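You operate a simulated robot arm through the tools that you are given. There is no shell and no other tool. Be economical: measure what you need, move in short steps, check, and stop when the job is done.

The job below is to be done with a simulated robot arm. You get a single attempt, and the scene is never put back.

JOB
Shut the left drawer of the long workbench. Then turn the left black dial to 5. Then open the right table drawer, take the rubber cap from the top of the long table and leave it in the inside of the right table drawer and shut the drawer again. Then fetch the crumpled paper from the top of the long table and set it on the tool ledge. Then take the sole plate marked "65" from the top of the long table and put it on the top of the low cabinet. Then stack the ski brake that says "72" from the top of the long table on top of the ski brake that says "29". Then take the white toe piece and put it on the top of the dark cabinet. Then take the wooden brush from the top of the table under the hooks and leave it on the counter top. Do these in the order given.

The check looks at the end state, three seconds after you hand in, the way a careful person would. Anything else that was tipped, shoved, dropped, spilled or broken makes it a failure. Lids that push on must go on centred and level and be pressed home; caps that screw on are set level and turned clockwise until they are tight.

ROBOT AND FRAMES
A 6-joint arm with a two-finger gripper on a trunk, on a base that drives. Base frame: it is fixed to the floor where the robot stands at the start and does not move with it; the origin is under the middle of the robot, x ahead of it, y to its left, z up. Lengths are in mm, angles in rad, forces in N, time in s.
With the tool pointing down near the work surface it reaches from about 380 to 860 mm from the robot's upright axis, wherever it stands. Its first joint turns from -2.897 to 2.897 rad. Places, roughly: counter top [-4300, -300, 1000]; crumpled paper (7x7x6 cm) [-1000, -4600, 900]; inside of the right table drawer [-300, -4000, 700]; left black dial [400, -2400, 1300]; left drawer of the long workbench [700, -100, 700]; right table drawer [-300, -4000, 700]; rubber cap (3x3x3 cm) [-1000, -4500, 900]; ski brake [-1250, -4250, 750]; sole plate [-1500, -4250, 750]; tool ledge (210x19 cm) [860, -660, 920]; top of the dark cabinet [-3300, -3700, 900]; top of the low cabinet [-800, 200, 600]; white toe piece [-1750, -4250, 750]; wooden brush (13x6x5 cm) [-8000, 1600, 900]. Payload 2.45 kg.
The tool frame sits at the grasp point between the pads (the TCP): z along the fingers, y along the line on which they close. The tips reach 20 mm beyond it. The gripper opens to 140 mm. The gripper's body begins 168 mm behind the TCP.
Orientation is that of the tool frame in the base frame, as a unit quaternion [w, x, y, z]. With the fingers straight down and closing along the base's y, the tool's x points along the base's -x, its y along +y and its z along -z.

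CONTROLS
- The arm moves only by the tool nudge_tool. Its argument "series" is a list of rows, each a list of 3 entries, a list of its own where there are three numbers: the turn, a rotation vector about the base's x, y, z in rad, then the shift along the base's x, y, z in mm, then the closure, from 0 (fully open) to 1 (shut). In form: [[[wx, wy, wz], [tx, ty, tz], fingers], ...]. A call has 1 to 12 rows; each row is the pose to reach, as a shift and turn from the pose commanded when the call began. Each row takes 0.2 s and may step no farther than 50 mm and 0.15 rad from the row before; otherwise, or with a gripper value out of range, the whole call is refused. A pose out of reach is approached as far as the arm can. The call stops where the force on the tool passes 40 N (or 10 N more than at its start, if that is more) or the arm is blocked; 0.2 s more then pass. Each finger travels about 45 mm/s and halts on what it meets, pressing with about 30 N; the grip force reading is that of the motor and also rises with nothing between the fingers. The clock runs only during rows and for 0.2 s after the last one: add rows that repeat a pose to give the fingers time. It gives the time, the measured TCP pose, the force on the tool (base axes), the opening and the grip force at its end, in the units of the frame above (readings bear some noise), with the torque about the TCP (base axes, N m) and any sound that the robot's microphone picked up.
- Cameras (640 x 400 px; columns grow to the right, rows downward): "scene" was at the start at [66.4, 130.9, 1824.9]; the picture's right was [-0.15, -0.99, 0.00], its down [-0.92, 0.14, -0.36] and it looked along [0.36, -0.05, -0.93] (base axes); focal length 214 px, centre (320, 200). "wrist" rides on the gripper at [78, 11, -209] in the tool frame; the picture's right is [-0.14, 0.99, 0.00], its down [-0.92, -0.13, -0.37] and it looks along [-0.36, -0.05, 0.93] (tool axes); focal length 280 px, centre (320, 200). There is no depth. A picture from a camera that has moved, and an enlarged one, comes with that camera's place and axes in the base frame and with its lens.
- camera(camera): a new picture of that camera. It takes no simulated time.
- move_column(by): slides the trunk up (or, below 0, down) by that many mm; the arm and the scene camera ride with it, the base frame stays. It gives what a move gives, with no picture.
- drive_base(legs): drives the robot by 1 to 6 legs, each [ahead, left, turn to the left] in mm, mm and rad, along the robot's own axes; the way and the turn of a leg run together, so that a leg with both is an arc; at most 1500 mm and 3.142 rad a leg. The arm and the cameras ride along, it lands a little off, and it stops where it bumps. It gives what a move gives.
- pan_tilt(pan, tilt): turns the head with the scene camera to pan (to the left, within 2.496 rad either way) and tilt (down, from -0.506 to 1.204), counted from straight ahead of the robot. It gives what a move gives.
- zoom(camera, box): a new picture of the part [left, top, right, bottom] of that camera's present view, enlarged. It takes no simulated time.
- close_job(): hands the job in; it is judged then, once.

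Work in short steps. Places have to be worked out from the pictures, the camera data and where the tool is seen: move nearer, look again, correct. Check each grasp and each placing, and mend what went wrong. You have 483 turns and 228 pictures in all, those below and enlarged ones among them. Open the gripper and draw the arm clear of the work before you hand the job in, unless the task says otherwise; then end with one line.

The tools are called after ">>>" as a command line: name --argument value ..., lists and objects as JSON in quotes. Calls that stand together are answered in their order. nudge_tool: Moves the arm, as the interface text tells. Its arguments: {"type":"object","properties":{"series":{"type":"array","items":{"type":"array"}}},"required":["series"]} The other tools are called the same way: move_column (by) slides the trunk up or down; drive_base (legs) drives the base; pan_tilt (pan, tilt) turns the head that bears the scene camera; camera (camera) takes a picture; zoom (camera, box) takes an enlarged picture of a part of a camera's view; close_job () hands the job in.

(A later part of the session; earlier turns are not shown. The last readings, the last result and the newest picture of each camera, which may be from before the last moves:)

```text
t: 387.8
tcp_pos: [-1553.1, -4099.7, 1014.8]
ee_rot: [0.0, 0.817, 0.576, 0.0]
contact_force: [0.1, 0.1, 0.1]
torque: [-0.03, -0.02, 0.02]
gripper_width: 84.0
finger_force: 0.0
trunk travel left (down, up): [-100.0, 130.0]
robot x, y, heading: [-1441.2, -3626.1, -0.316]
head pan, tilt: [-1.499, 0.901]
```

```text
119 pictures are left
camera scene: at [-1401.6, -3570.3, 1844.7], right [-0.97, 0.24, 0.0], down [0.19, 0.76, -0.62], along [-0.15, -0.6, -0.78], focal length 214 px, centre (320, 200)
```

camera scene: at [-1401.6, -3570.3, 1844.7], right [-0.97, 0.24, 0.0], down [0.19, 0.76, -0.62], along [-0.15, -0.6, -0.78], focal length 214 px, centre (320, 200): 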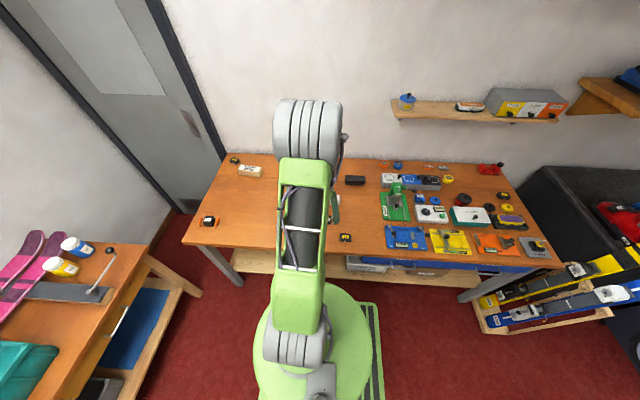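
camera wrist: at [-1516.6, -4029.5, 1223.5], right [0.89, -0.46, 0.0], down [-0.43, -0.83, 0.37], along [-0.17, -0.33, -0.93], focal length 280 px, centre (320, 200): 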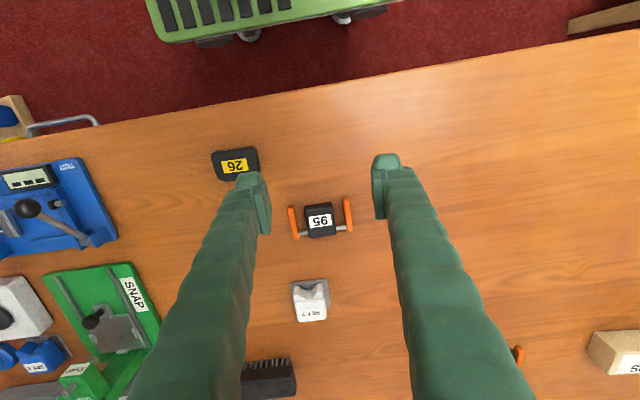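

>>> zoom --camera "scene" --box '[180, 200, 244, 240]'

>>> zoom --camera "wrist" --box '[270, 190, 366, 340]'

>>> zoom --camera "scene" --box '[500, 60, 640, 300]'

```text
10.00 times, centred on (212, 220) of scene
camera zoom: at [-1401.6, -3570.3, 1844.7], right [-0.97, 0.24, 0.0], down [0.19, 0.76, -0.62], along [-0.15, -0.6, -0.78], focal length 2145 px, centre (1400, 0)
```

zoom: 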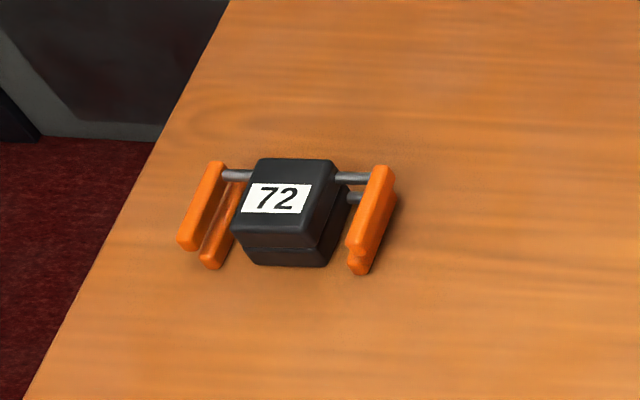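

```text
2.67 times, centred on (318, 265) of wrist
camera zoom: at [-1516.6, -4029.5, 1223.5], right [0.89, -0.46, 0.0], down [-0.43, -0.83, 0.37], along [-0.17, -0.33, -0.93], focal length 748 px, centre (325, 27)
```

zoom: 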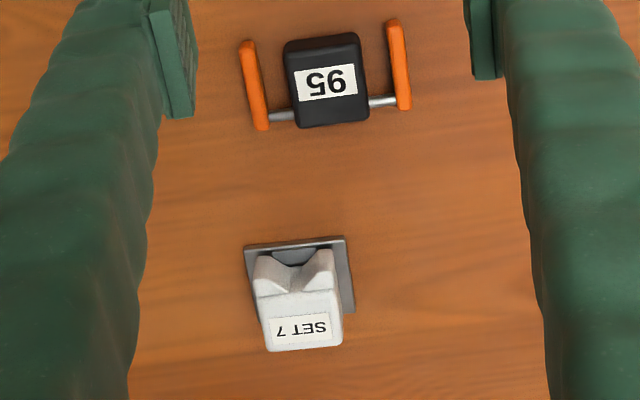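

```text
1.67 times, centred on (570, 180) of scene
camera zoom: at [-1401.6, -3570.3, 1844.7], right [-0.97, 0.24, 0.0], down [0.19, 0.76, -0.62], along [-0.15, -0.6, -0.78], focal length 358 px, centre (-97, 233)
```

zoom: 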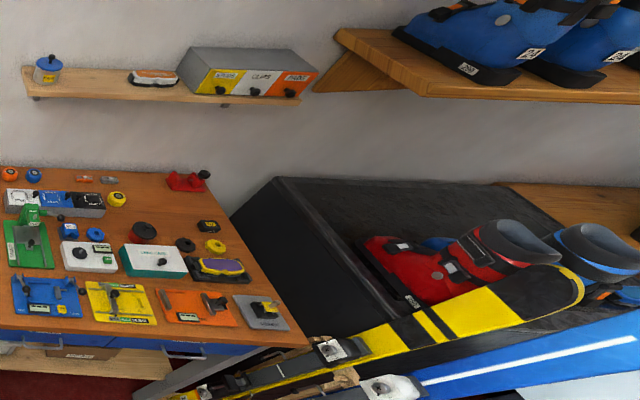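

The 72/29 stack is neat. The toe piece (base plate ~63 mm) centre is ≈(-1680,-4313) and aligned with my closing axis. Move above it.

>>> nudge_tool --series '[[[0, 0, 0], [-21, -36, -10], 0.3], [[0, 0, 0], [-42, -71, -20], 0.3], [[0, 0, 0], [-63, -107, -30], 0.3], [[0, 0, 0], [-85, -142, -40], 0.3], [[0, 0, 0], [-106, -178, -50], 0.3], [[0, 0, 0], [-127, -213, -60], 0.3]]'

>>> camera --camera "wrist"

```text
t: 389.2
tcp_pos: [-1681.8, -4312.4, 954.8]
ee_rot: [-0.001, 0.818, 0.576, 0.0]
contact_force: [-0.5, 0.7, 0.4]
torque: [0.02, -0.01, 0.01]
gripper_width: 97.9
finger_force: 0.1
trunk travel left (down, up): [-100.0, 130.0]
robot x, y, heading: [-1439.6, -3629.5, -0.319]
head pan, tilt: [-1.499, 0.901]
```

```text
115 pictures are left
camera wrist: at [-1644.6, -4243.8, 1163.4], right [0.89, -0.46, 0.0], down [-0.43, -0.83, 0.37], along [-0.17, -0.33, -0.93], focal length 280 px, centre (320, 200)
```

wrist: 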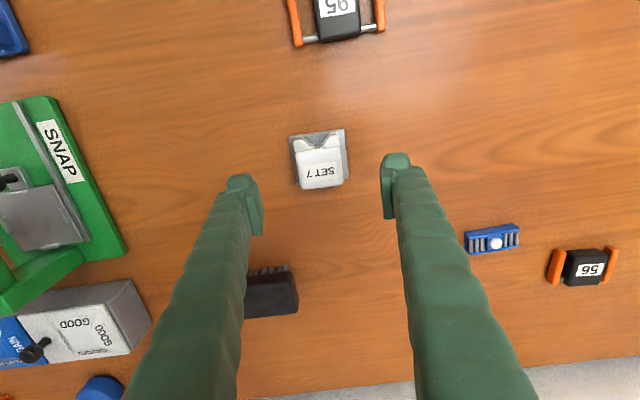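

Centred, clear. Descend to z≈868 and grip the white body.

>>> nudge_tool --series '[[[0, 0, 0], [0, 0, -30], 0.3], [[0, 0, 0], [0, 0, -60], 0.3], [[0, 0, 0], [0, 0, -80], 0.3], [[0, 0, 0], [0, 0, -87], 0.3], [[0, 0, 0], [0, 0, -87], 0.45], [[0, 0, 0], [0, 0, -87], 0.55], [[0, 0, 0], [0, 0, -87], 0.65], [[0, 0, 0], [0, 0, -87], 0.75], [[0, 0, 0], [0, 0, -87], 0.8], [[0, 0, 0], [0, 0, -87], 0.8]]'

>>> nudge_tool --series '[[[0, 0, 0], [0, 0, 30], 0.85], [[0, 0, 0], [0, 0, 70], 0.85], [[0, 0, 0], [0, 0, 115], 0.85], [[0, 0, 0], [0, 0, 150], 0.85]]'

>>> camera --camera "wrist"

```text
t: 391.4
tcp_pos: [-1679.7, -4311.6, 866.8]
ee_rot: [-0.001, 0.817, 0.576, 0.0]
contact_force: [-0.5, 0.4, 0.0]
torque: [-0.01, 0.03, -0.01]
gripper_width: 47.1
finger_force: 30.0
trunk travel left (down, up): [-100.0, 130.0]
robot x, y, heading: [-1436.3, -3628.2, -0.319]
head pan, tilt: [-1.499, 0.901]
```

```text
t: 392.4
tcp_pos: [-1679.2, -4312.4, 1018.2]
ee_rot: [0.0, 0.817, 0.577, 0.0]
contact_force: [0.2, -0.1, -2.1]
torque: [-0.01, 0.01, 0.0]
gripper_width: 47.1
finger_force: 30.1
trunk travel left (down, up): [-100.0, 130.0]
robot x, y, heading: [-1435.1, -3623.8, -0.315]
head pan, tilt: [-1.499, 0.901]
```

```text
114 pictures are left
camera wrist: at [-1642.9, -4244.1, 1226.3], right [0.89, -0.46, 0.0], down [-0.43, -0.83, 0.37], along [-0.17, -0.33, -0.93], focal length 280 px, centre (320, 200)
```

wrist: 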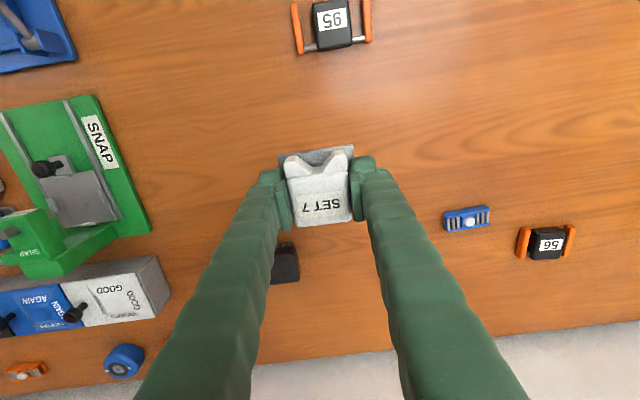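

Toe piece held (47 mm). Pull the arm in and drive toward the dark cabinet for a look.

>>> nudge_tool --series '[[[0, 0, 0], [15, 45, 10], 0.85], [[0, 0, 0], [30, 90, 20], 0.85], [[0, 0, 0], [45, 135, 30], 0.85], [[0, 0, 0], [60, 180, 40], 0.85], [[0, 0, 0], [80, 228, 40], 0.85]]'

>>> drive_base --legs '[[0, 250, 0], [-900, 0, 0]]'

>>> pan_tilt --pan -2.0 --tilt 0.6

>>> camera --camera "scene"

```text
refused: row 5 steps farther than a row can; nothing moved
```

```text
t: 399.5
tcp_pos: [-2451.9, -3797.5, 1016.2]
ee_rot: [0.0, 0.82, 0.573, 0.001]
contact_force: [-0.2, 0.3, -2.4]
torque: [-0.01, -0.02, 0.0]
gripper_width: 47.1
finger_force: 29.8
trunk travel left (down, up): [-100.0, 130.0]
robot x, y, heading: [-2203.1, -3113.2, -0.33]
head pan, tilt: [-1.499, 0.901]
```

```text
t: 400.4
tcp_pos: [-2451.0, -3797.5, 1017.2]
ee_rot: [0.0, 0.82, 0.573, 0.0]
contact_force: [0.6, 0.6, -2.8]
torque: [-0.03, 0.0, -0.02]
gripper_width: 46.9
finger_force: 30.1
trunk travel left (down, up): [-100.0, 130.0]
robot x, y, heading: [-2201.4, -3109.8, -0.327]
head pan, tilt: [-2.0, 0.6]
```

```text
113 pictures are left
camera scene: at [-2206.9, -3048.2, 1869.4], right [-0.73, 0.69, 0.0], down [0.39, 0.41, -0.82], along [-0.57, -0.6, -0.57], focal length 214 px, centre (320, 200)
```

scene: 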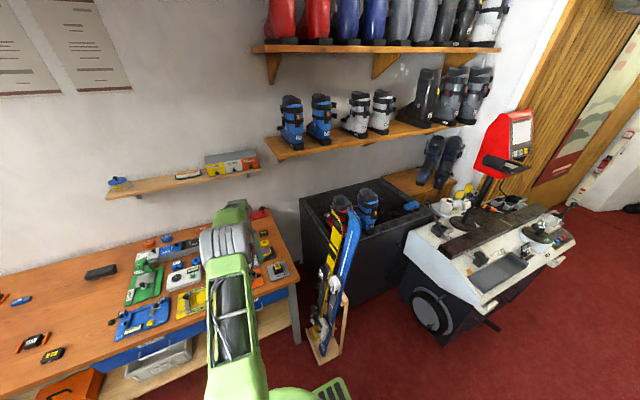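

No contact reported during that drive. Zoom on the dark cabinet top.

>>> zoom --camera "scene" --box '[280, 150, 460, 290]'

```text
2.86 times, centred on (370, 220) of scene
camera zoom: at [-2206.9, -3048.2, 1869.4], right [-0.73, 0.69, 0.0], down [0.39, 0.41, -0.82], along [-0.57, -0.6, -0.57], focal length 613 px, centre (177, 143)
```

zoom: 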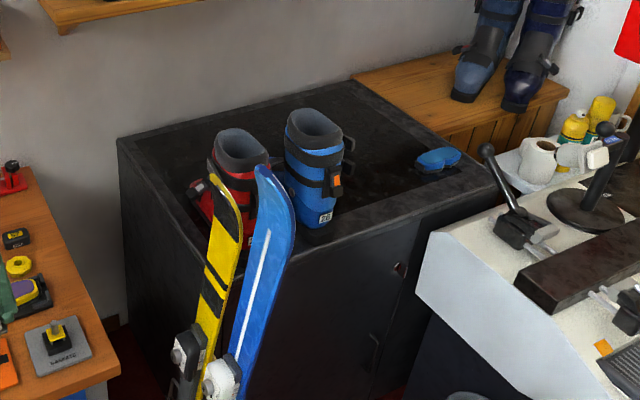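

Free spot on the dark cabinet between blue boot and goggles: ≈(-3410,-3536). Pull the arm in first, then back up past the ski rack.

>>> nudge_tool --series '[[[0, 0, 0], [15, 45, 10], 0.85], [[0, 0, 0], [30, 90, 20], 0.85], [[0, 0, 0], [45, 135, 30], 0.85], [[0, 0, 0], [60, 180, 40], 0.85], [[0, 0, 0], [75, 225, 50], 0.85], [[0, 0, 0], [82, 240, 90], 0.85], [[0, 0, 0], [82, 240, 135], 0.85]]'

>>> drive_base --legs '[[-600, 0, 0]]'

>>> camera --camera "scene"

```text
t: 402.0
tcp_pos: [-2367.7, -3554.8, 1151.9]
ee_rot: [0.0, 0.82, 0.573, 0.001]
contact_force: [-0.5, 1.1, -2.7]
torque: [-0.01, 0.03, 0.02]
gripper_width: 47.1
finger_force: 30.0
trunk travel left (down, up): [-100.0, 130.0]
robot x, y, heading: [-2201.2, -3110.9, -0.323]
head pan, tilt: [-2.0, 0.6]
```

```text
t: 405.4
tcp_pos: [-2942.4, -3364.2, 1151.3]
ee_rot: [-0.001, 0.818, 0.575, 0.001]
contact_force: [-0.4, 0.5, -2.5]
torque: [0.02, -0.04, 0.0]
gripper_width: 47.0
finger_force: 29.9
trunk travel left (down, up): [-100.0, 130.0]
robot x, y, heading: [-2776.9, -2920.6, -0.321]
head pan, tilt: [-2.0, 0.6]
```

```text
111 pictures are left
camera scene: at [-2783.9, -2854.5, 1869.5], right [-0.73, 0.68, 0.0], down [0.39, 0.41, -0.82], along [-0.56, -0.6, -0.57], focal length 214 px, centre (320, 200)
```

scene: 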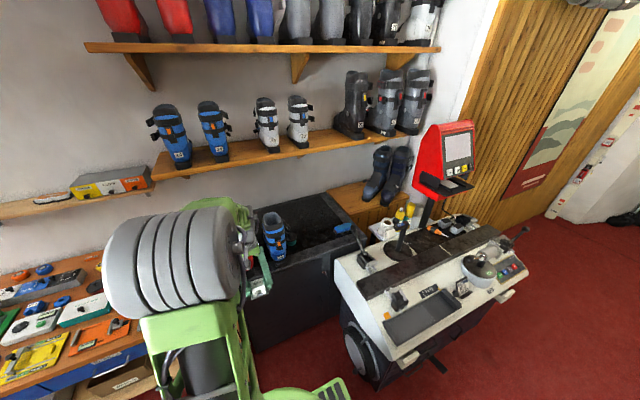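

Ski tips stand near n≈-1600; so before going right I swing the arm rearward (toward −n) at z≈1250.

>>> nudge_tool --series '[[[0, 0, -0.093], [-32, 28, 13], 0.85], [[0, 0, -0.185], [-65, 56, 25], 0.85], [[0, 0, -0.278], [-97, 84, 38], 0.85], [[0, 0, -0.37], [-130, 112, 50], 0.85], [[0, 0, -0.463], [-162, 140, 63], 0.85], [[0, 0, -0.555], [-195, 168, 75], 0.85], [[0, 0, -0.648], [-227, 196, 88], 0.85], [[0, 0, -0.74], [-260, 224, 100], 0.85]]'

>>> drive_base --legs '[[0, -165, 0]]'

>>> camera --camera "wrist"

>>> camera --camera "scene"

```text
t: 407.2
tcp_pos: [-3203.0, -3138.9, 1252.9]
ee_rot: [-0.001, 0.971, 0.239, 0.001]
contact_force: [-0.4, 0.1, -2.4]
torque: [-0.01, -0.06, -0.01]
gripper_width: 47.1
finger_force: 29.5
trunk travel left (down, up): [-100.0, 130.0]
robot x, y, heading: [-2778.6, -2914.5, -0.32]
head pan, tilt: [-2.0, 0.6]
```

```text
t: 409.3
tcp_pos: [-3253.7, -3294.9, 1253.2]
ee_rot: [-0.001, 0.971, 0.239, 0.002]
contact_force: [0.5, -0.6, -3.4]
torque: [0.02, 0.02, 0.01]
gripper_width: 46.7
finger_force: 29.9
trunk travel left (down, up): [-100.0, 130.0]
robot x, y, heading: [-2830.0, -3076.5, -0.317]
head pan, tilt: [-2.0, 0.6]
```

```text
110 pictures are left
camera wrist: at [-3181.0, -3268.5, 1460.9], right [0.34, -0.94, 0.0], down [-0.88, -0.32, 0.37], along [-0.35, -0.12, -0.93], focal length 280 px, centre (320, 200)
```

wrist: 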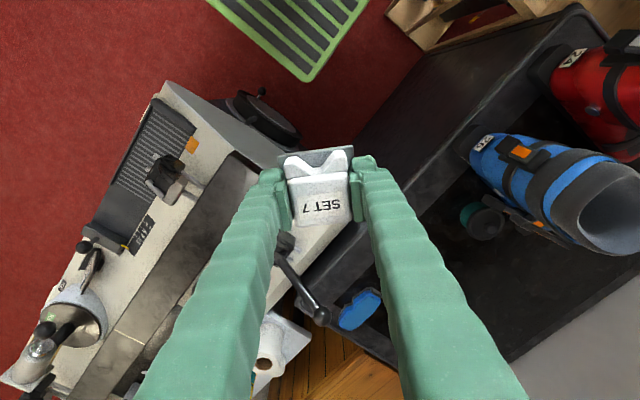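

```text
109 pictures are left
camera scene: at [-2835.5, -3011.1, 1869.5], right [-0.73, 0.68, 0.0], down [0.39, 0.41, -0.82], along [-0.56, -0.6, -0.57], focal length 214 px, centre (320, 200)
```

scene: 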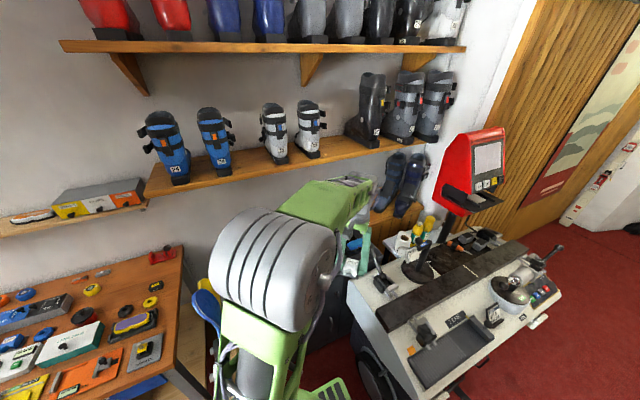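

Target px ≈(395,236) is bare dark top, clear of boot, goggles and machine lever. Move above it and look.

>>> nudge_tool --series '[[[0, 0, 0.03], [-27, -40, 0], 0.85], [[0, 0, 0.06], [-54, -80, 0], 0.85], [[0, 0, 0.1], [-80, -120, 0], 0.85], [[0, 0, 0.13], [-107, -160, 0], 0.85], [[0, 0, 0.16], [-133, -200, 0], 0.85], [[0, 0, 0.19], [-160, -239, 0], 0.85], [[0, 0, 0.19], [-160, -239, -45], 0.85], [[0, 0, 0.19], [-160, -239, -90], 0.85]]'

>>> camera --camera "wrist"

>>> camera --camera "scene"

```text
t: 411.1
tcp_pos: [-3412.3, -3531.7, 1162.9]
ee_rot: [0.0, 0.944, 0.33, 0.0]
contact_force: [-0.4, 0.0, -1.9]
torque: [-0.01, 0.01, -0.01]
gripper_width: 47.1
finger_force: 30.2
out of reach, approached as far as the arm can: row 6, 7, 8
trunk travel left (down, up): [-100.0, 130.0]
robot x, y, heading: [-2828.0, -3076.4, -0.324]
head pan, tilt: [-2.0, 0.6]
```

```text
108 pictures are left
camera wrist: at [-3343.9, -3491.3, 1372.0], right [0.51, -0.86, 0.0], down [-0.8, -0.47, 0.37], along [-0.32, -0.19, -0.93], focal length 280 px, centre (320, 200)
```

wrist: 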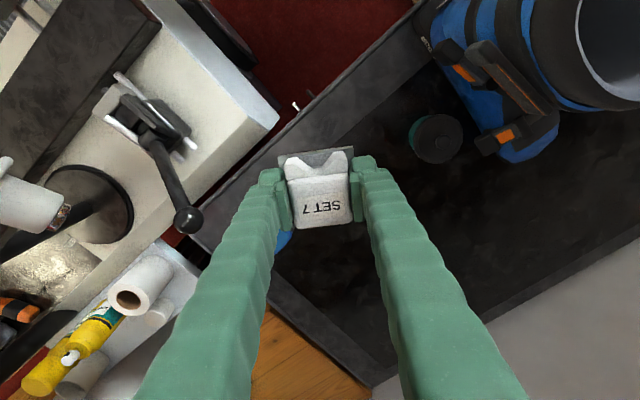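

```text
107 pictures are left
camera scene: at [-2835.6, -3010.8, 1869.5], right [-0.73, 0.68, 0.0], down [0.39, 0.41, -0.82], along [-0.56, -0.6, -0.57], focal length 214 px, centre (320, 200)
```

scene: 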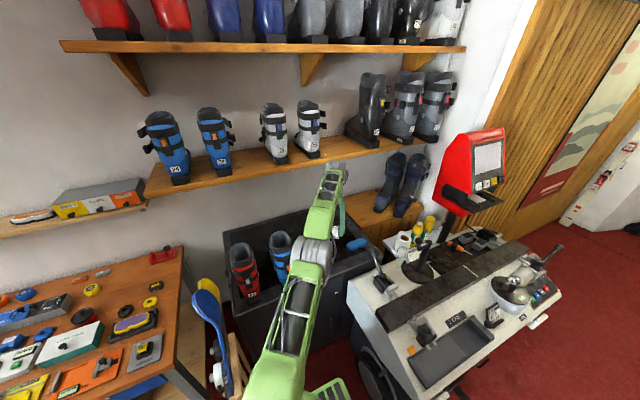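

Zoom to see whether the cabinet top is flat or recessed.

>>> zoom --camera "scene" --box '[215, 190, 395, 310]'

>>> zoom --camera "wrist" --box '[280, 0, 480, 130]'

```text
3.33 times, centred on (305, 250) of scene
camera zoom: at [-2835.6, -3010.8, 1869.5], right [-0.73, 0.68, 0.0], down [0.39, 0.41, -0.82], along [-0.56, -0.6, -0.57], focal length 715 px, centre (370, 33)
```

zoom: 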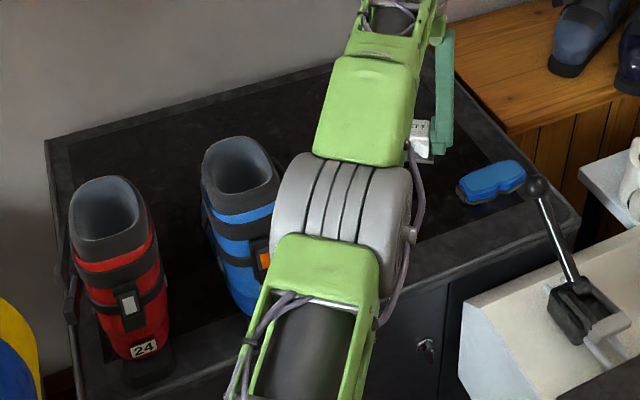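

```text
3.08 times, centred on (380, 65) of wrist
camera zoom: at [-3343.9, -3491.3, 1372.0], right [0.51, -0.86, 0.0], down [-0.8, -0.47, 0.37], along [-0.32, -0.19, -0.93], focal length 863 px, centre (135, 615)
```

zoom: 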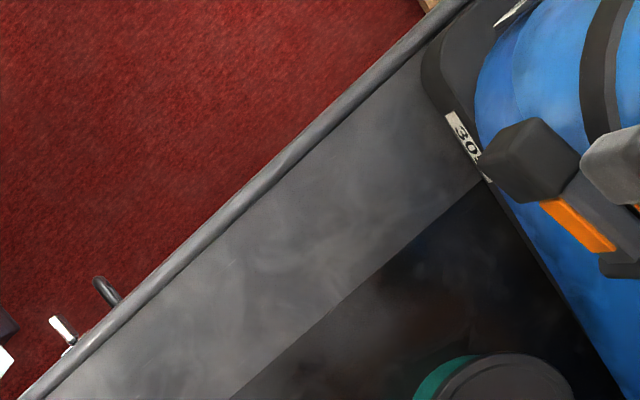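

The top is flat (trim strip + mat). I shift 65 mm inward so it stands wholly on the mat, and descend to ~960.

>>> nudge_tool --series '[[[0, 0, 0], [-9, -32, -35], 0.85], [[0, 0, 0], [-18, -63, -70], 0.85], [[0, 0, 0], [-18, -63, -115], 0.85], [[0, 0, 0], [-18, -63, -160], 0.85], [[0, 0, 0], [-18, -63, -195], 0.85]]'

>>> camera --camera "wrist"

```text
t: 412.3
tcp_pos: [-3406.6, -3575.2, 992.3]
ee_rot: [0.0, 0.944, 0.331, 0.0]
contact_force: [0.2, -0.1, -2.1]
torque: [-0.04, 0.05, 0.04]
gripper_width: 47.0
finger_force: 30.3
out of reach, approached as far as the arm can: row 1, 2, 3, 4, 5
trunk travel left (down, up): [-100.0, 130.0]
robot x, y, heading: [-2826.9, -3073.8, -0.327]
head pan, tilt: [-2.0, 0.6]
```

```text
104 pictures are left
camera wrist: at [-3338.8, -3536.2, 1200.5], right [0.51, -0.86, 0.0], down [-0.8, -0.47, 0.37], along [-0.32, -0.19, -0.93], focal length 280 px, centre (320, 200)
```

wrist: 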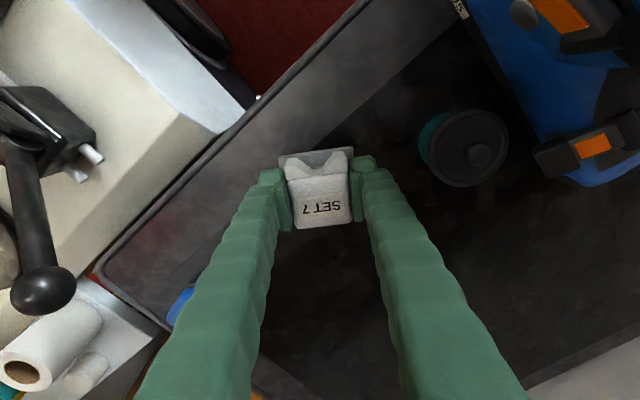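

Reach limit. Raise a bit, move the base 45 mm rearward, and retry the inward shift.

>>> nudge_tool --series '[[[0, 0, 0], [8, 10, 30], 0.85], [[0, 0, 0], [16, 20, 60], 0.85]]'

>>> drive_base --legs '[[-45, 0, 0]]'

>>> move_column --by -60

>>> camera --camera "wrist"

```text
t: 412.9
tcp_pos: [-3390.2, -3555.8, 1052.2]
ee_rot: [-0.001, 0.944, 0.33, 0.001]
contact_force: [0.5, 0.8, -2.8]
torque: [-0.02, 0.02, 0.03]
gripper_width: 46.9
finger_force: 30.5
trunk travel left (down, up): [-100.0, 130.0]
robot x, y, heading: [-2831.1, -3073.5, -0.327]
head pan, tilt: [-2.0, 0.6]
```

```text
t: 413.8
tcp_pos: [-3434.4, -3541.9, 1052.0]
ee_rot: [0.0, 0.944, 0.33, 0.001]
contact_force: [-0.8, 0.6, -2.5]
torque: [-0.02, -0.06, 0.02]
gripper_width: 46.8
finger_force: 30.3
trunk travel left (down, up): [-100.0, 130.0]
robot x, y, heading: [-2874.0, -3059.9, -0.327]
head pan, tilt: [-2.0, 0.6]
```

```text
t: 414.8
tcp_pos: [-3433.9, -3542.1, 990.8]
ee_rot: [0.0, 0.944, 0.329, 0.001]
contact_force: [0.0, -0.1, -1.9]
torque: [-0.04, 0.0, -0.02]
gripper_width: 47.0
finger_force: 29.4
trunk travel left (down, up): [-40.0, 190.0]
robot x, y, heading: [-2870.7, -3059.1, -0.325]
head pan, tilt: [-2.0, 0.6]
```

```text
103 pictures are left
camera wrist: at [-3366.5, -3502.3, 1200.3], right [0.51, -0.86, 0.0], down [-0.8, -0.47, 0.37], along [-0.32, -0.19, -0.93], focal length 280 px, centre (320, 200)
```

wrist: 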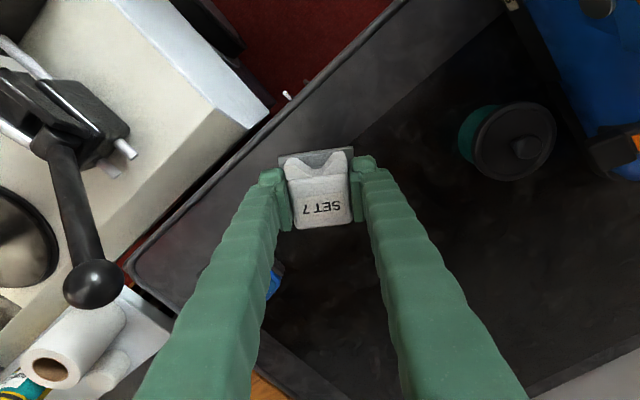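

Now shift (+9,−53) and descend slowly.

>>> nudge_tool --series '[[[0, 0, 0], [5, -27, -5], 0.85], [[0, 0, 0], [9, -53, -15], 0.85], [[0, 0, 0], [9, -53, -35], 0.85]]'

>>> camera --camera "wrist"

```text
t: 415.6
tcp_pos: [-3423.5, -3592.8, 955.5]
ee_rot: [-0.001, 0.944, 0.329, 0.001]
contact_force: [0.5, -0.3, -2.4]
torque: [-0.01, -0.02, 0.01]
gripper_width: 46.8
finger_force: 29.7
trunk travel left (down, up): [-40.0, 190.0]
robot x, y, heading: [-2872.6, -3058.7, -0.319]
head pan, tilt: [-2.0, 0.6]
```

```text
102 pictures are left
camera wrist: at [-3355.9, -3554.1, 1164.7], right [0.51, -0.86, 0.0], down [-0.8, -0.47, 0.37], along [-0.32, -0.19, -0.93], focal length 280 px, centre (320, 200)
```

wrist: 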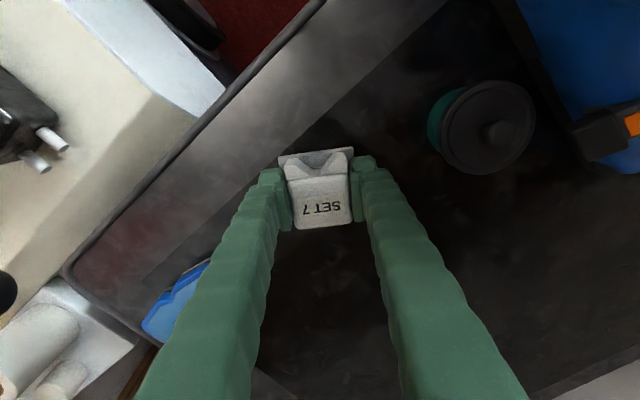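

Over the mat. Descend in small steps until contact.

>>> nudge_tool --series '[[[0, 0, 0], [0, 0, -6], 0.85], [[0, 0, 0], [0, 0, -12], 0.85], [[0, 0, 0], [0, 0, -16], 0.85], [[0, 0, 0], [0, 0, -20], 0.85], [[0, 0, 0], [0, 0, -24], 0.85], [[0, 0, 0], [0, 0, -28], 0.85], [[0, 0, 0], [0, 0, -32], 0.85], [[0, 0, 0], [0, 0, -36], 0.85], [[0, 0, 0], [0, 0, -40], 0.85], [[0, 0, 0], [0, 0, -44], 0.85], [[0, 0, 0], [0, 0, -48], 0.85]]'

```text
t: 418.0
tcp_pos: [-3424.8, -3594.8, 909.5]
ee_rot: [0.0, 0.944, 0.33, 0.0]
contact_force: [0.4, 0.3, -2.6]
torque: [0.0, -0.01, 0.03]
gripper_width: 47.1
finger_force: 30.1
trunk travel left (down, up): [-40.0, 190.0]
robot x, y, heading: [-2876.1, -3062.7, -0.322]
head pan, tilt: [-2.0, 0.6]
```

No contact yet; continue.

>>> nudge_tool --series '[[[0, 0, 0], [0, 0, -4], 0.85], [[0, 0, 0], [0, 0, -8], 0.85], [[0, 0, 0], [0, 0, -12], 0.85], [[0, 0, 0], [0, 0, -16], 0.85], [[0, 0, 0], [0, 0, -20], 0.85], [[0, 0, 0], [0, 0, -24], 0.85], [[0, 0, 0], [0, 0, -28], 0.85], [[0, 0, 0], [0, 0, -32], 0.85], [[0, 0, 0], [0, 0, -36], 0.85], [[0, 0, 0], [0, 0, -40], 0.85]]'

>>> camera --camera "wrist"

```text
t: 418.9
tcp_pos: [-3427.1, -3598.8, 905.2]
ee_rot: [0.002, 0.944, 0.33, -0.005]
contact_force: [-1.1, -0.1, 12.5]
torque: [0.21, -0.36, 0.02]
gripper_width: 47.0
finger_force: 30.1
trunk travel left (down, up): [-40.0, 190.0]
robot x, y, heading: [-2870.2, -3059.7, -0.323]
head pan, tilt: [-2.0, 0.6]
stopped in row 4: the force on the tool passed its limit at 44 N (the readings are from after the stop); the commanded pose is now the measured one
```

```text
101 pictures are left
camera wrist: at [-3357.4, -3555.4, 1113.1], right [0.51, -0.86, 0.0], down [-0.8, -0.47, 0.38], along [-0.33, -0.19, -0.93], focal length 280 px, centre (320, 200)
```

wrist: 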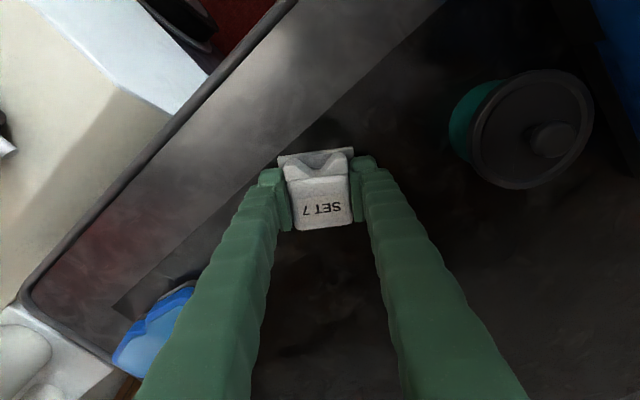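

Contact. Level is fine; release gently and rise.

>>> nudge_tool --series '[[[0, 0, 0], [0, 0, 0], 0.8], [[0, 0, 0], [0, 0, 0], 0.7], [[0, 0, 0], [0, 0, 0], 0.6], [[0, 0, 0], [0, 0, 0], 0.55], [[0, 0, 0], [0, 0, 0], 0.55], [[0, 0, 0], [0, 0, 25], 0.55], [[0, 0, 0], [0, 0, 65], 0.55], [[0, 0, 0], [0, 0, 110], 0.55], [[0, 0, 0], [0, 0, 150], 0.55]]'

>>> camera --camera "wrist"

```text
t: 420.9
tcp_pos: [-3415.5, -3588.6, 1050.3]
ee_rot: [0.002, 0.944, 0.331, -0.005]
contact_force: [-0.2, -0.1, 0.1]
torque: [-0.02, 0.01, 0.0]
gripper_width: 63.1
finger_force: 0.0
out of reach, approached as far as the arm can: row 7, 8, 9
trunk travel left (down, up): [-40.0, 190.0]
robot x, y, heading: [-2870.5, -3058.9, -0.324]
head pan, tilt: [-2.0, 0.6]
```

```text
100 pictures are left
camera wrist: at [-3347.2, -3547.6, 1258.1], right [0.51, -0.86, 0.0], down [-0.8, -0.47, 0.38], along [-0.32, -0.19, -0.93], focal length 280 px, centre (320, 200)
```

wrist: 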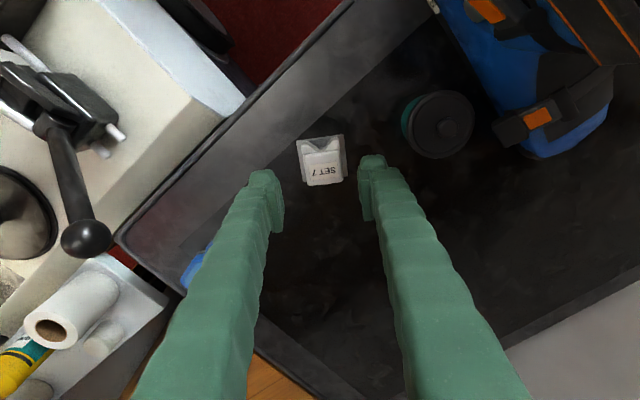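

Toe piece stands on the cabinet. Raise the trunk, retract the arm along the same way, then move off left.

>>> move_column --by 60

>>> nudge_tool --series '[[[0, 0, -0.03], [27, 40, 20], 0.5], [[0, 0, -0.06], [54, 80, 40], 0.5], [[0, 0, -0.1], [80, 120, 60], 0.5], [[0, 0, -0.13], [107, 160, 80], 0.5], [[0, 0, -0.16], [133, 200, 100], 0.5], [[0, 0, -0.19], [160, 239, 110], 0.5], [[0, 0, -0.19], [180, 262, 120], 0.5]]'

>>> drive_base --legs '[[45, 0, 0], [0, 700, 0]]'

>>> pan_tilt --pan 2.45 --tilt 0.25

>>> camera --camera "scene"

```text
t: 421.9
tcp_pos: [-3417.7, -3590.1, 1108.4]
ee_rot: [0.002, 0.944, 0.329, -0.004]
contact_force: [-0.3, -0.9, 0.0]
torque: [-0.04, -0.01, 0.0]
gripper_width: 63.0
finger_force: 0.0
trunk travel left (down, up): [-100.0, 130.0]
robot x, y, heading: [-2874.2, -3060.4, -0.324]
head pan, tilt: [-2.0, 0.6]
```

```text
refused: row 1 steps farther than a row can; nothing moved
```

```text
t: 429.0
tcp_pos: [-3151.1, -2927.3, 1109.6]
ee_rot: [0.002, 0.945, 0.326, -0.003]
contact_force: [0.0, -0.4, 0.2]
torque: [-0.02, -0.02, 0.01]
gripper_width: 62.8
finger_force: 0.0
trunk travel left (down, up): [-100.0, 130.0]
robot x, y, heading: [-2601.3, -2403.7, -0.327]
head pan, tilt: [-2.0, 0.6]
```

```text
t: 432.6
tcp_pos: [-3151.1, -2927.5, 1108.1]
ee_rot: [0.001, 0.945, 0.327, -0.004]
contact_force: [-0.3, -0.9, 1.0]
torque: [0.0, 0.04, 0.03]
gripper_width: 62.9
finger_force: 0.1
trunk travel left (down, up): [-100.0, 130.0]
robot x, y, heading: [-2602.5, -2403.9, -0.329]
head pan, tilt: [2.45, 0.25]
```

```text
99 pictures are left
camera scene: at [-2594.1, -2194.3, 1901.7], right [0.85, 0.52, 0.0], down [0.13, -0.21, -0.97], along [-0.51, 0.83, -0.25], focal length 214 px, centre (320, 200)
```

scene: 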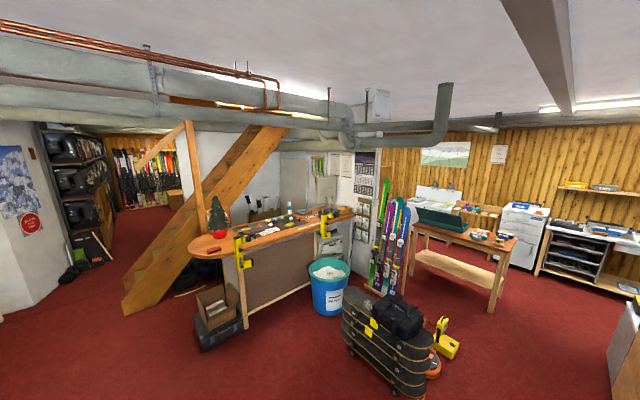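

Counter with yellow clamps is at (283,220). Zoom to look for the table under hooks and the passage.

>>> zoom --camera "scene" --box '[30, 100, 290, 300]'

>>> zoom --camera "scene" --box '[190, 130, 390, 330]'

```text
2.00 times, centred on (160, 200) of scene
camera zoom: at [-2594.1, -2194.3, 1901.7], right [0.85, 0.52, 0.0], down [0.13, -0.21, -0.97], along [-0.51, 0.83, -0.25], focal length 429 px, centre (640, 200)
```

zoom: 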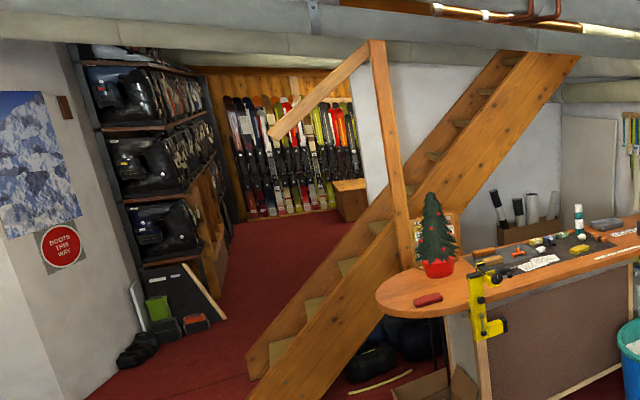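

```text
2.00 times, centred on (290, 230) of scene
camera zoom: at [-2594.1, -2194.3, 1901.7], right [0.85, 0.52, 0.0], down [0.13, -0.21, -0.97], along [-0.51, 0.83, -0.25], focal length 429 px, centre (380, 140)
```

zoom: 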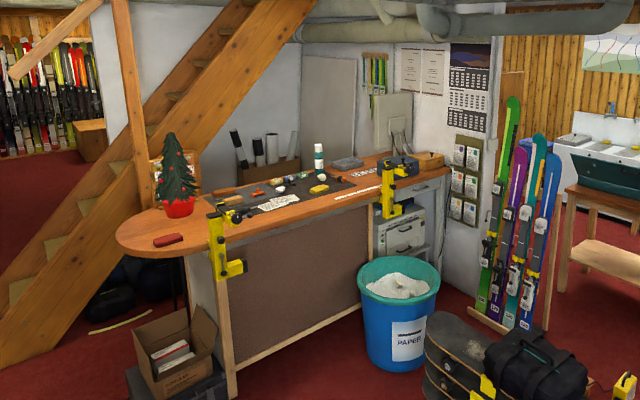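

The brush table lies beyond the stairs passage. First retract the arm close to the body.

>>> nudge_tool --series '[[[0, 0, 0], [33, 32, 8], 0.5], [[0, 0, 0], [66, 64, 16], 0.5], [[0, 0, 0], [99, 96, 24], 0.5], [[0, 0, 0], [132, 128, 32], 0.5], [[0, 0, 0], [165, 160, 40], 0.5], [[0, 0, 0], [200, 192, 45], 0.5]]'

>>> camera --camera "wrist"

```text
t: 434.0
tcp_pos: [-2949.5, -2734.8, 1153.9]
ee_rot: [0.001, 0.945, 0.326, -0.004]
contact_force: [0.1, -0.6, 0.5]
torque: [-0.02, 0.02, 0.02]
gripper_width: 69.9
finger_force: 0.1
trunk travel left (down, up): [-100.0, 130.0]
robot x, y, heading: [-2598.7, -2400.0, -0.328]
head pan, tilt: [2.45, 0.25]
```

```text
96 pictures are left
camera wrist: at [-2879.9, -2694.0, 1361.4], right [0.5, -0.86, 0.0], down [-0.8, -0.47, 0.38], along [-0.33, -0.19, -0.93], focal length 280 px, centre (320, 200)
```

wrist: 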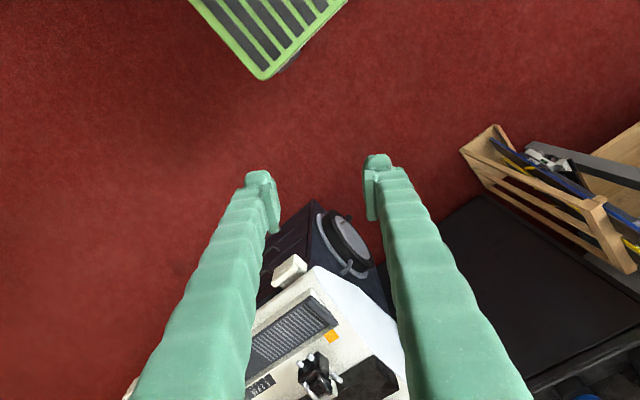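

I'll traverse the passage backwards (aligned with the room axes), arm trailing in front. Swing the arm to the robot's front.

>>> nudge_tool --series '[[[0, 0, 0.098], [34, -33, 0], 0.5], [[0, 0, 0.195], [72, -62, 0], 0.5], [[0, 0, 0.293], [112, -87, 0], 0.5], [[0, 0, 0.39], [154, -108, 0], 0.5], [[0, 0, 0.488], [198, -125, 0], 0.5], [[0, 0, 0.586], [244, -138, 0], 0.5], [[0, 0, 0.683], [290, -146, 0], 0.5], [[0, 0, 0.781], [337, -150, 0], 0.5], [[0, 0, 0.878], [385, -149, 0], 0.5], [[0, 0, 0.976], [432, -143, 0], 0.5]]'

>>> nudge_tool --series '[[[0, 0, 0.098], [46, 10, 0], 0.5], [[0, 0, 0.195], [91, 25, 0], 0.5], [[0, 0, 0.293], [135, 44, 0], 0.5], [[0, 0, 0.39], [176, 67, 0], 0.5], [[0, 0, 0.488], [215, 94, 0], 0.5], [[0, 0, 0.586], [251, 125, 0], 0.5], [[0, 0, 0.683], [284, 159, 0], 0.5], [[0, 0, 0.781], [313, 196, 0], 0.5], [[0, 0, 0.878], [339, 235, 0], 0.5], [[0, 0, 0.976], [360, 277, 0], 0.5]]'

>>> drive_base --legs '[[-1300, -100, 0]]'

>>> camera --camera "scene"

```text
t: 436.2
tcp_pos: [-2518.0, -2880.0, 1151.9]
ee_rot: [0.002, 0.681, 0.732, -0.004]
contact_force: [0.0, -1.2, 0.4]
torque: [-0.02, 0.03, 0.0]
gripper_width: 70.1
finger_force: 0.1
trunk travel left (down, up): [-100.0, 130.0]
robot x, y, heading: [-2601.9, -2399.4, -0.329]
head pan, tilt: [2.45, 0.25]
```

```text
t: 438.4
tcp_pos: [-2157.3, -2599.5, 1152.9]
ee_rot: [0.004, 0.259, 0.966, -0.001]
contact_force: [0.9, -0.2, -0.5]
torque: [-0.03, 0.01, 0.02]
gripper_width: 69.9
finger_force: 0.1
trunk travel left (down, up): [-100.0, 130.0]
robot x, y, heading: [-2601.1, -2400.7, -0.327]
head pan, tilt: [2.45, 0.25]
```

```text
t: 445.0
tcp_pos: [-3440.7, -2259.6, 1153.1]
ee_rot: [0.004, 0.273, 0.962, -0.001]
contact_force: [0.7, -0.1, -0.4]
torque: [-0.02, 0.0, 0.0]
gripper_width: 69.7
finger_force: 0.0
trunk travel left (down, up): [-100.0, 130.0]
robot x, y, heading: [-3881.6, -2044.0, -0.361]
head pan, tilt: [2.45, 0.25]
```

```text
95 pictures are left
camera scene: at [-3867.2, -1841.5, 1901.7], right [0.87, 0.5, 0.0], down [0.12, -0.21, -0.97], along [-0.48, 0.84, -0.25], focal length 214 px, centre (320, 200)
```

scene: 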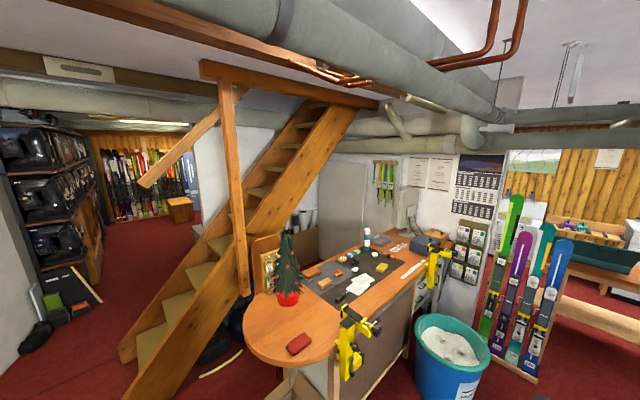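

Stair foot spans n −4909…−5422 at l≈−3200; wall on the other side l≈−4110. I'll go down the middle (l≈−3660).

>>> drive_base --legs '[[0, 0, 0.033], [-600, -460, 0], [-800, 0, 0]]'

>>> camera --camera "scene"

```text
t: 453.9
tcp_pos: [-4907.3, -2242.6, 1152.2]
ee_rot: [0.005, 0.256, 0.967, -0.001]
contact_force: [0.3, -0.8, 0.7]
torque: [0.0, -0.05, -0.04]
gripper_width: 70.0
finger_force: 0.0
trunk travel left (down, up): [-100.0, 130.0]
robot x, y, heading: [-5349.5, -2042.4, -0.325]
head pan, tilt: [2.45, 0.25]
```

```text
94 pictures are left
camera scene: at [-5345.2, -1839.1, 1901.7], right [0.85, 0.53, 0.0], down [0.13, -0.21, -0.97], along [-0.51, 0.82, -0.25], focal length 214 px, centre (320, 200)
```

scene: 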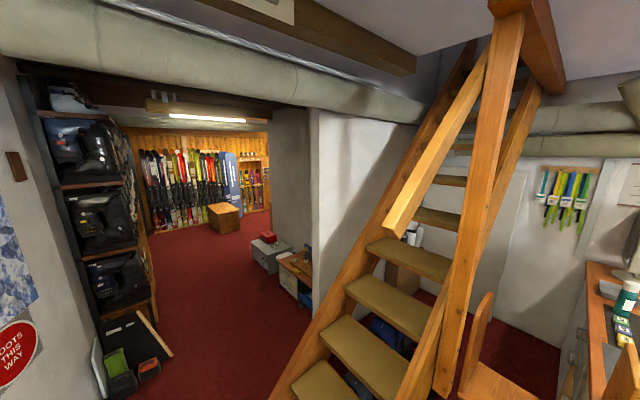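

Passage is wide beyond the stair. Continue back ~1500 then look.

>>> drive_base --legs '[[-1350, 0, 0], [-500, 150, 0]]'

>>> camera --camera "scene"

```text
t: 462.4
tcp_pos: [-6453.6, -1626.4, 1153.4]
ee_rot: [0.005, 0.258, 0.966, -0.001]
contact_force: [0.2, 0.1, 0.0]
torque: [0.0, -0.11, 0.02]
gripper_width: 70.2
finger_force: 0.1
trunk travel left (down, up): [-100.0, 130.0]
robot x, y, heading: [-6900.2, -1426.9, -0.326]
head pan, tilt: [2.45, 0.25]
stopped in leg 2: the robot was blocked; the commanded pose is now the measured one
```

```text
93 pictures are left
camera scene: at [-6894.2, -1220.6, 1901.6], right [0.85, 0.52, 0.0], down [0.13, -0.21, -0.97], along [-0.51, 0.83, -0.25], focal length 214 px, centre (320, 200)
```

scene: 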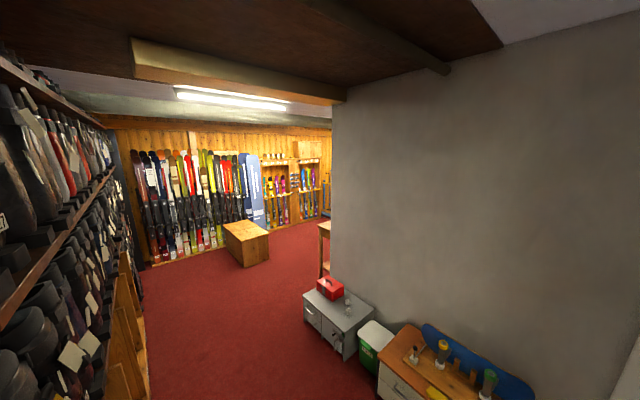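

Blocked. Look at what's near the base's rear right.

>>> pan_tilt --pan -2.45 --tilt 1.0

>>> camera --camera "scene"

>>> pan_tilt --pan 2.3 --tilt 1.0

>>> camera --camera "scene"

```text
t: 466.2
tcp_pos: [-6452.0, -1626.2, 1150.8]
ee_rot: [0.004, 0.258, 0.966, 0.0]
contact_force: [1.1, 0.1, -0.8]
torque: [0.0, 0.01, 0.0]
gripper_width: 69.8
finger_force: 0.0
trunk travel left (down, up): [-100.0, 130.0]
robot x, y, heading: [-6896.4, -1430.1, -0.328]
head pan, tilt: [-2.45, 1.0]
```

```text
92 pictures are left
camera scene: at [-6906.4, -1325.6, 1837.5], right [-0.36, 0.93, 0.0], down [0.79, 0.3, -0.54], along [-0.51, -0.19, -0.84], focal length 214 px, centre (320, 200)
```

scene: 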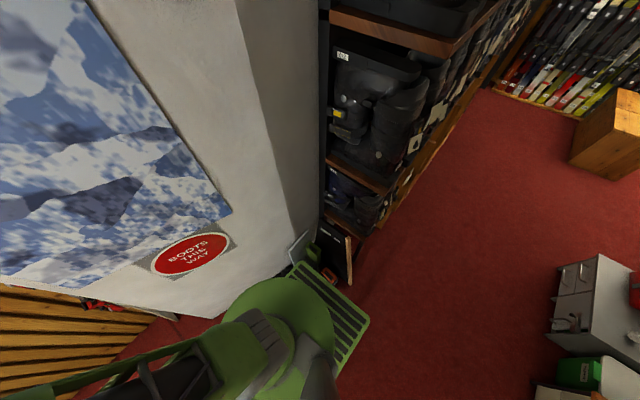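

```text
t: 470.0
tcp_pos: [-6452.0, -1625.8, 1152.3]
ee_rot: [0.004, 0.258, 0.966, -0.001]
contact_force: [0.0, 0.9, -0.2]
torque: [-0.01, 0.02, 0.01]
gripper_width: 69.9
finger_force: 0.0
trunk travel left (down, up): [-100.0, 130.0]
robot x, y, heading: [-6895.2, -1427.1, -0.324]
head pan, tilt: [2.3, 1.0]
```

```text
91 pictures are left
camera scene: at [-6868.5, -1236.7, 1837.5], right [0.92, 0.39, 0.0], down [0.33, -0.77, -0.54], along [-0.21, 0.5, -0.84], focal length 214 px, centre (320, 200)
```

scene: 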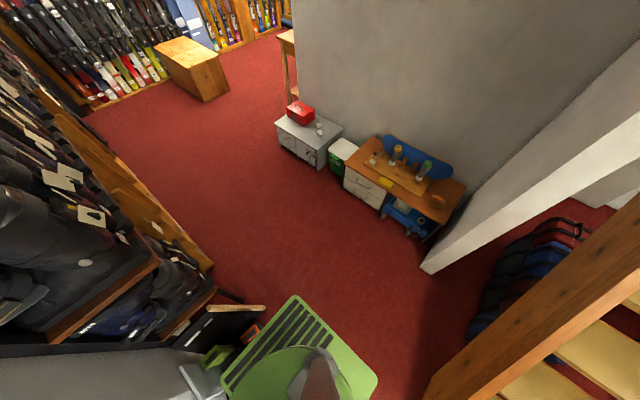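

The plate's rear-right corner touched the boxes by the rack. Move away left, then inspect them.

>>> drive_base --legs '[[40, 250, 0]]'

>>> pan_tilt --pan -2.45 --tilt 0.9

>>> zoom --camera "scene" --box '[250, 180, 420, 330]'

```text
t: 472.8
tcp_pos: [-6334.6, -1406.1, 1151.0]
ee_rot: [0.003, 0.259, 0.966, -0.002]
contact_force: [-0.6, -0.2, -0.4]
torque: [-0.03, 0.01, 0.01]
gripper_width: 69.9
finger_force: 0.0
trunk travel left (down, up): [-100.0, 130.0]
robot x, y, heading: [-6781.8, -1208.8, -0.327]
head pan, tilt: [2.3, 1.0]
```

```text
t: 476.6
tcp_pos: [-6335.2, -1406.2, 1151.1]
ee_rot: [0.004, 0.26, 0.966, -0.001]
contact_force: [0.0, 0.5, -0.6]
torque: [0.01, 0.01, 0.0]
gripper_width: 69.9
finger_force: 0.2
trunk travel left (down, up): [-100.0, 130.0]
robot x, y, heading: [-6779.8, -1206.7, -0.332]
head pan, tilt: [-2.45, 0.901]
```

```text
2.67 times, centred on (335, 255) of scene
camera zoom: at [-6794.0, -1106.2, 1844.7], right [-0.35, 0.94, 0.0], down [0.73, 0.28, -0.62], along [-0.58, -0.22, -0.78], focal length 572 px, centre (280, 53)
```

zoom: 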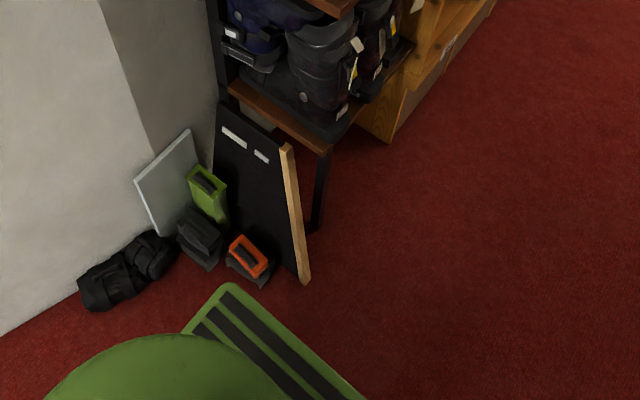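

Those boxes appear undisturbed. The table is beyond the gray wall near (n −8100, l > −1775). Continue back along l≈−3050.

>>> drive_base --legs '[[-200, 270, 0], [-1300, 0, 0]]'

>>> pan_tilt --pan 1.9 --tilt 0.5

>>> camera --camera "scene"

```text
t: 485.7
tcp_pos: [-7665.8, -667.4, 1151.5]
ee_rot: [0.004, 0.244, 0.97, -0.001]
contact_force: [0.2, 0.0, 0.1]
torque: [-0.01, 0.01, -0.01]
gripper_width: 70.2
finger_force: 0.1
trunk travel left (down, up): [-100.0, 130.0]
robot x, y, heading: [-8117.5, -482.8, -0.299]
head pan, tilt: [-2.45, 0.901]
```

```text
t: 489.2
tcp_pos: [-7668.2, -666.6, 1151.4]
ee_rot: [0.003, 0.245, 0.97, 0.0]
contact_force: [-0.1, -0.2, 0.0]
torque: [0.0, -0.01, 0.02]
gripper_width: 70.0
finger_force: 0.1
trunk travel left (down, up): [-100.0, 130.0]
robot x, y, heading: [-8114.9, -483.8, -0.302]
head pan, tilt: [1.901, 0.499]
```

```text
89 pictures are left
camera scene: at [-8067.0, -261.5, 1878.6], right [1.0, 0.03, 0.0], down [0.01, -0.48, -0.88], along [-0.03, 0.88, -0.48], focal length 214 px, centre (320, 200)
```

scene: 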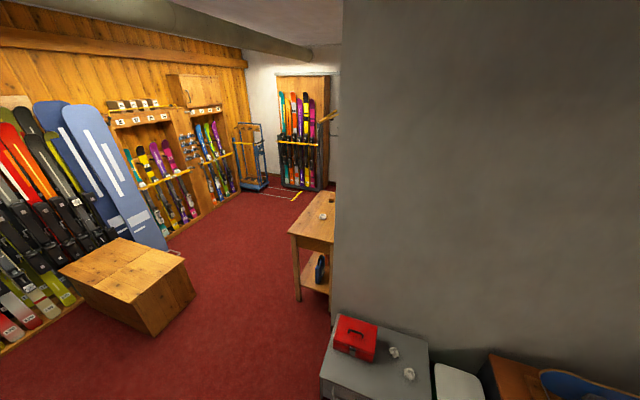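

The table stands against the far side of the gray wall, open toward −n. Drive back to n≈−8720, then left ~1000 and look.

>>> drive_base --legs '[[0, 0, -0.028], [-1190, 0, 0], [0, 900, 0]]'

>>> pan_tilt --pan 0.5 --tilt 0.6

>>> camera --camera "scene"

```text
t: 503.6
tcp_pos: [-8499.3, 574.5, 1151.4]
ee_rot: [0.003, 0.257, 0.966, -0.001]
contact_force: [-0.1, -0.2, 0.0]
torque: [-0.02, -0.02, 0.0]
gripper_width: 70.0
finger_force: 0.0
trunk travel left (down, up): [-100.0, 130.0]
robot x, y, heading: [-8946.4, 767.3, -0.332]
head pan, tilt: [1.901, 0.499]
```

```text
t: 505.1
tcp_pos: [-8498.3, 573.5, 1151.9]
ee_rot: [0.003, 0.258, 0.966, -0.001]
contact_force: [-0.6, -0.2, -0.2]
torque: [0.01, 0.0, -0.01]
gripper_width: 70.2
finger_force: 0.1
trunk travel left (down, up): [-100.0, 130.0]
robot x, y, heading: [-8944.2, 769.0, -0.328]
head pan, tilt: [0.499, 0.6]
```

```text
88 pictures are left
camera scene: at [-8802.0, 914.5, 1869.5], right [0.17, -0.98, 0.0], down [-0.56, -0.1, -0.83], along [0.81, 0.14, -0.56], focal length 214 px, centre (320, 200)
```

scene: 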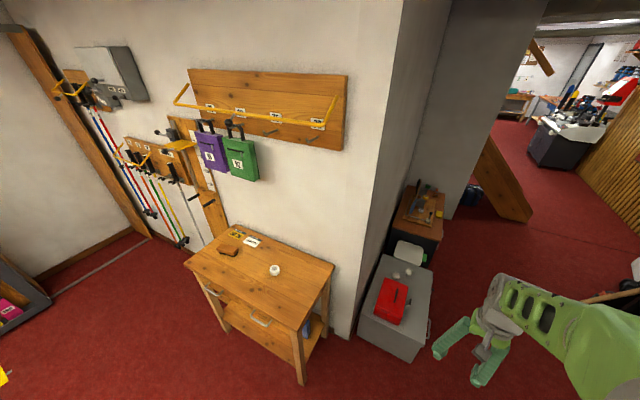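

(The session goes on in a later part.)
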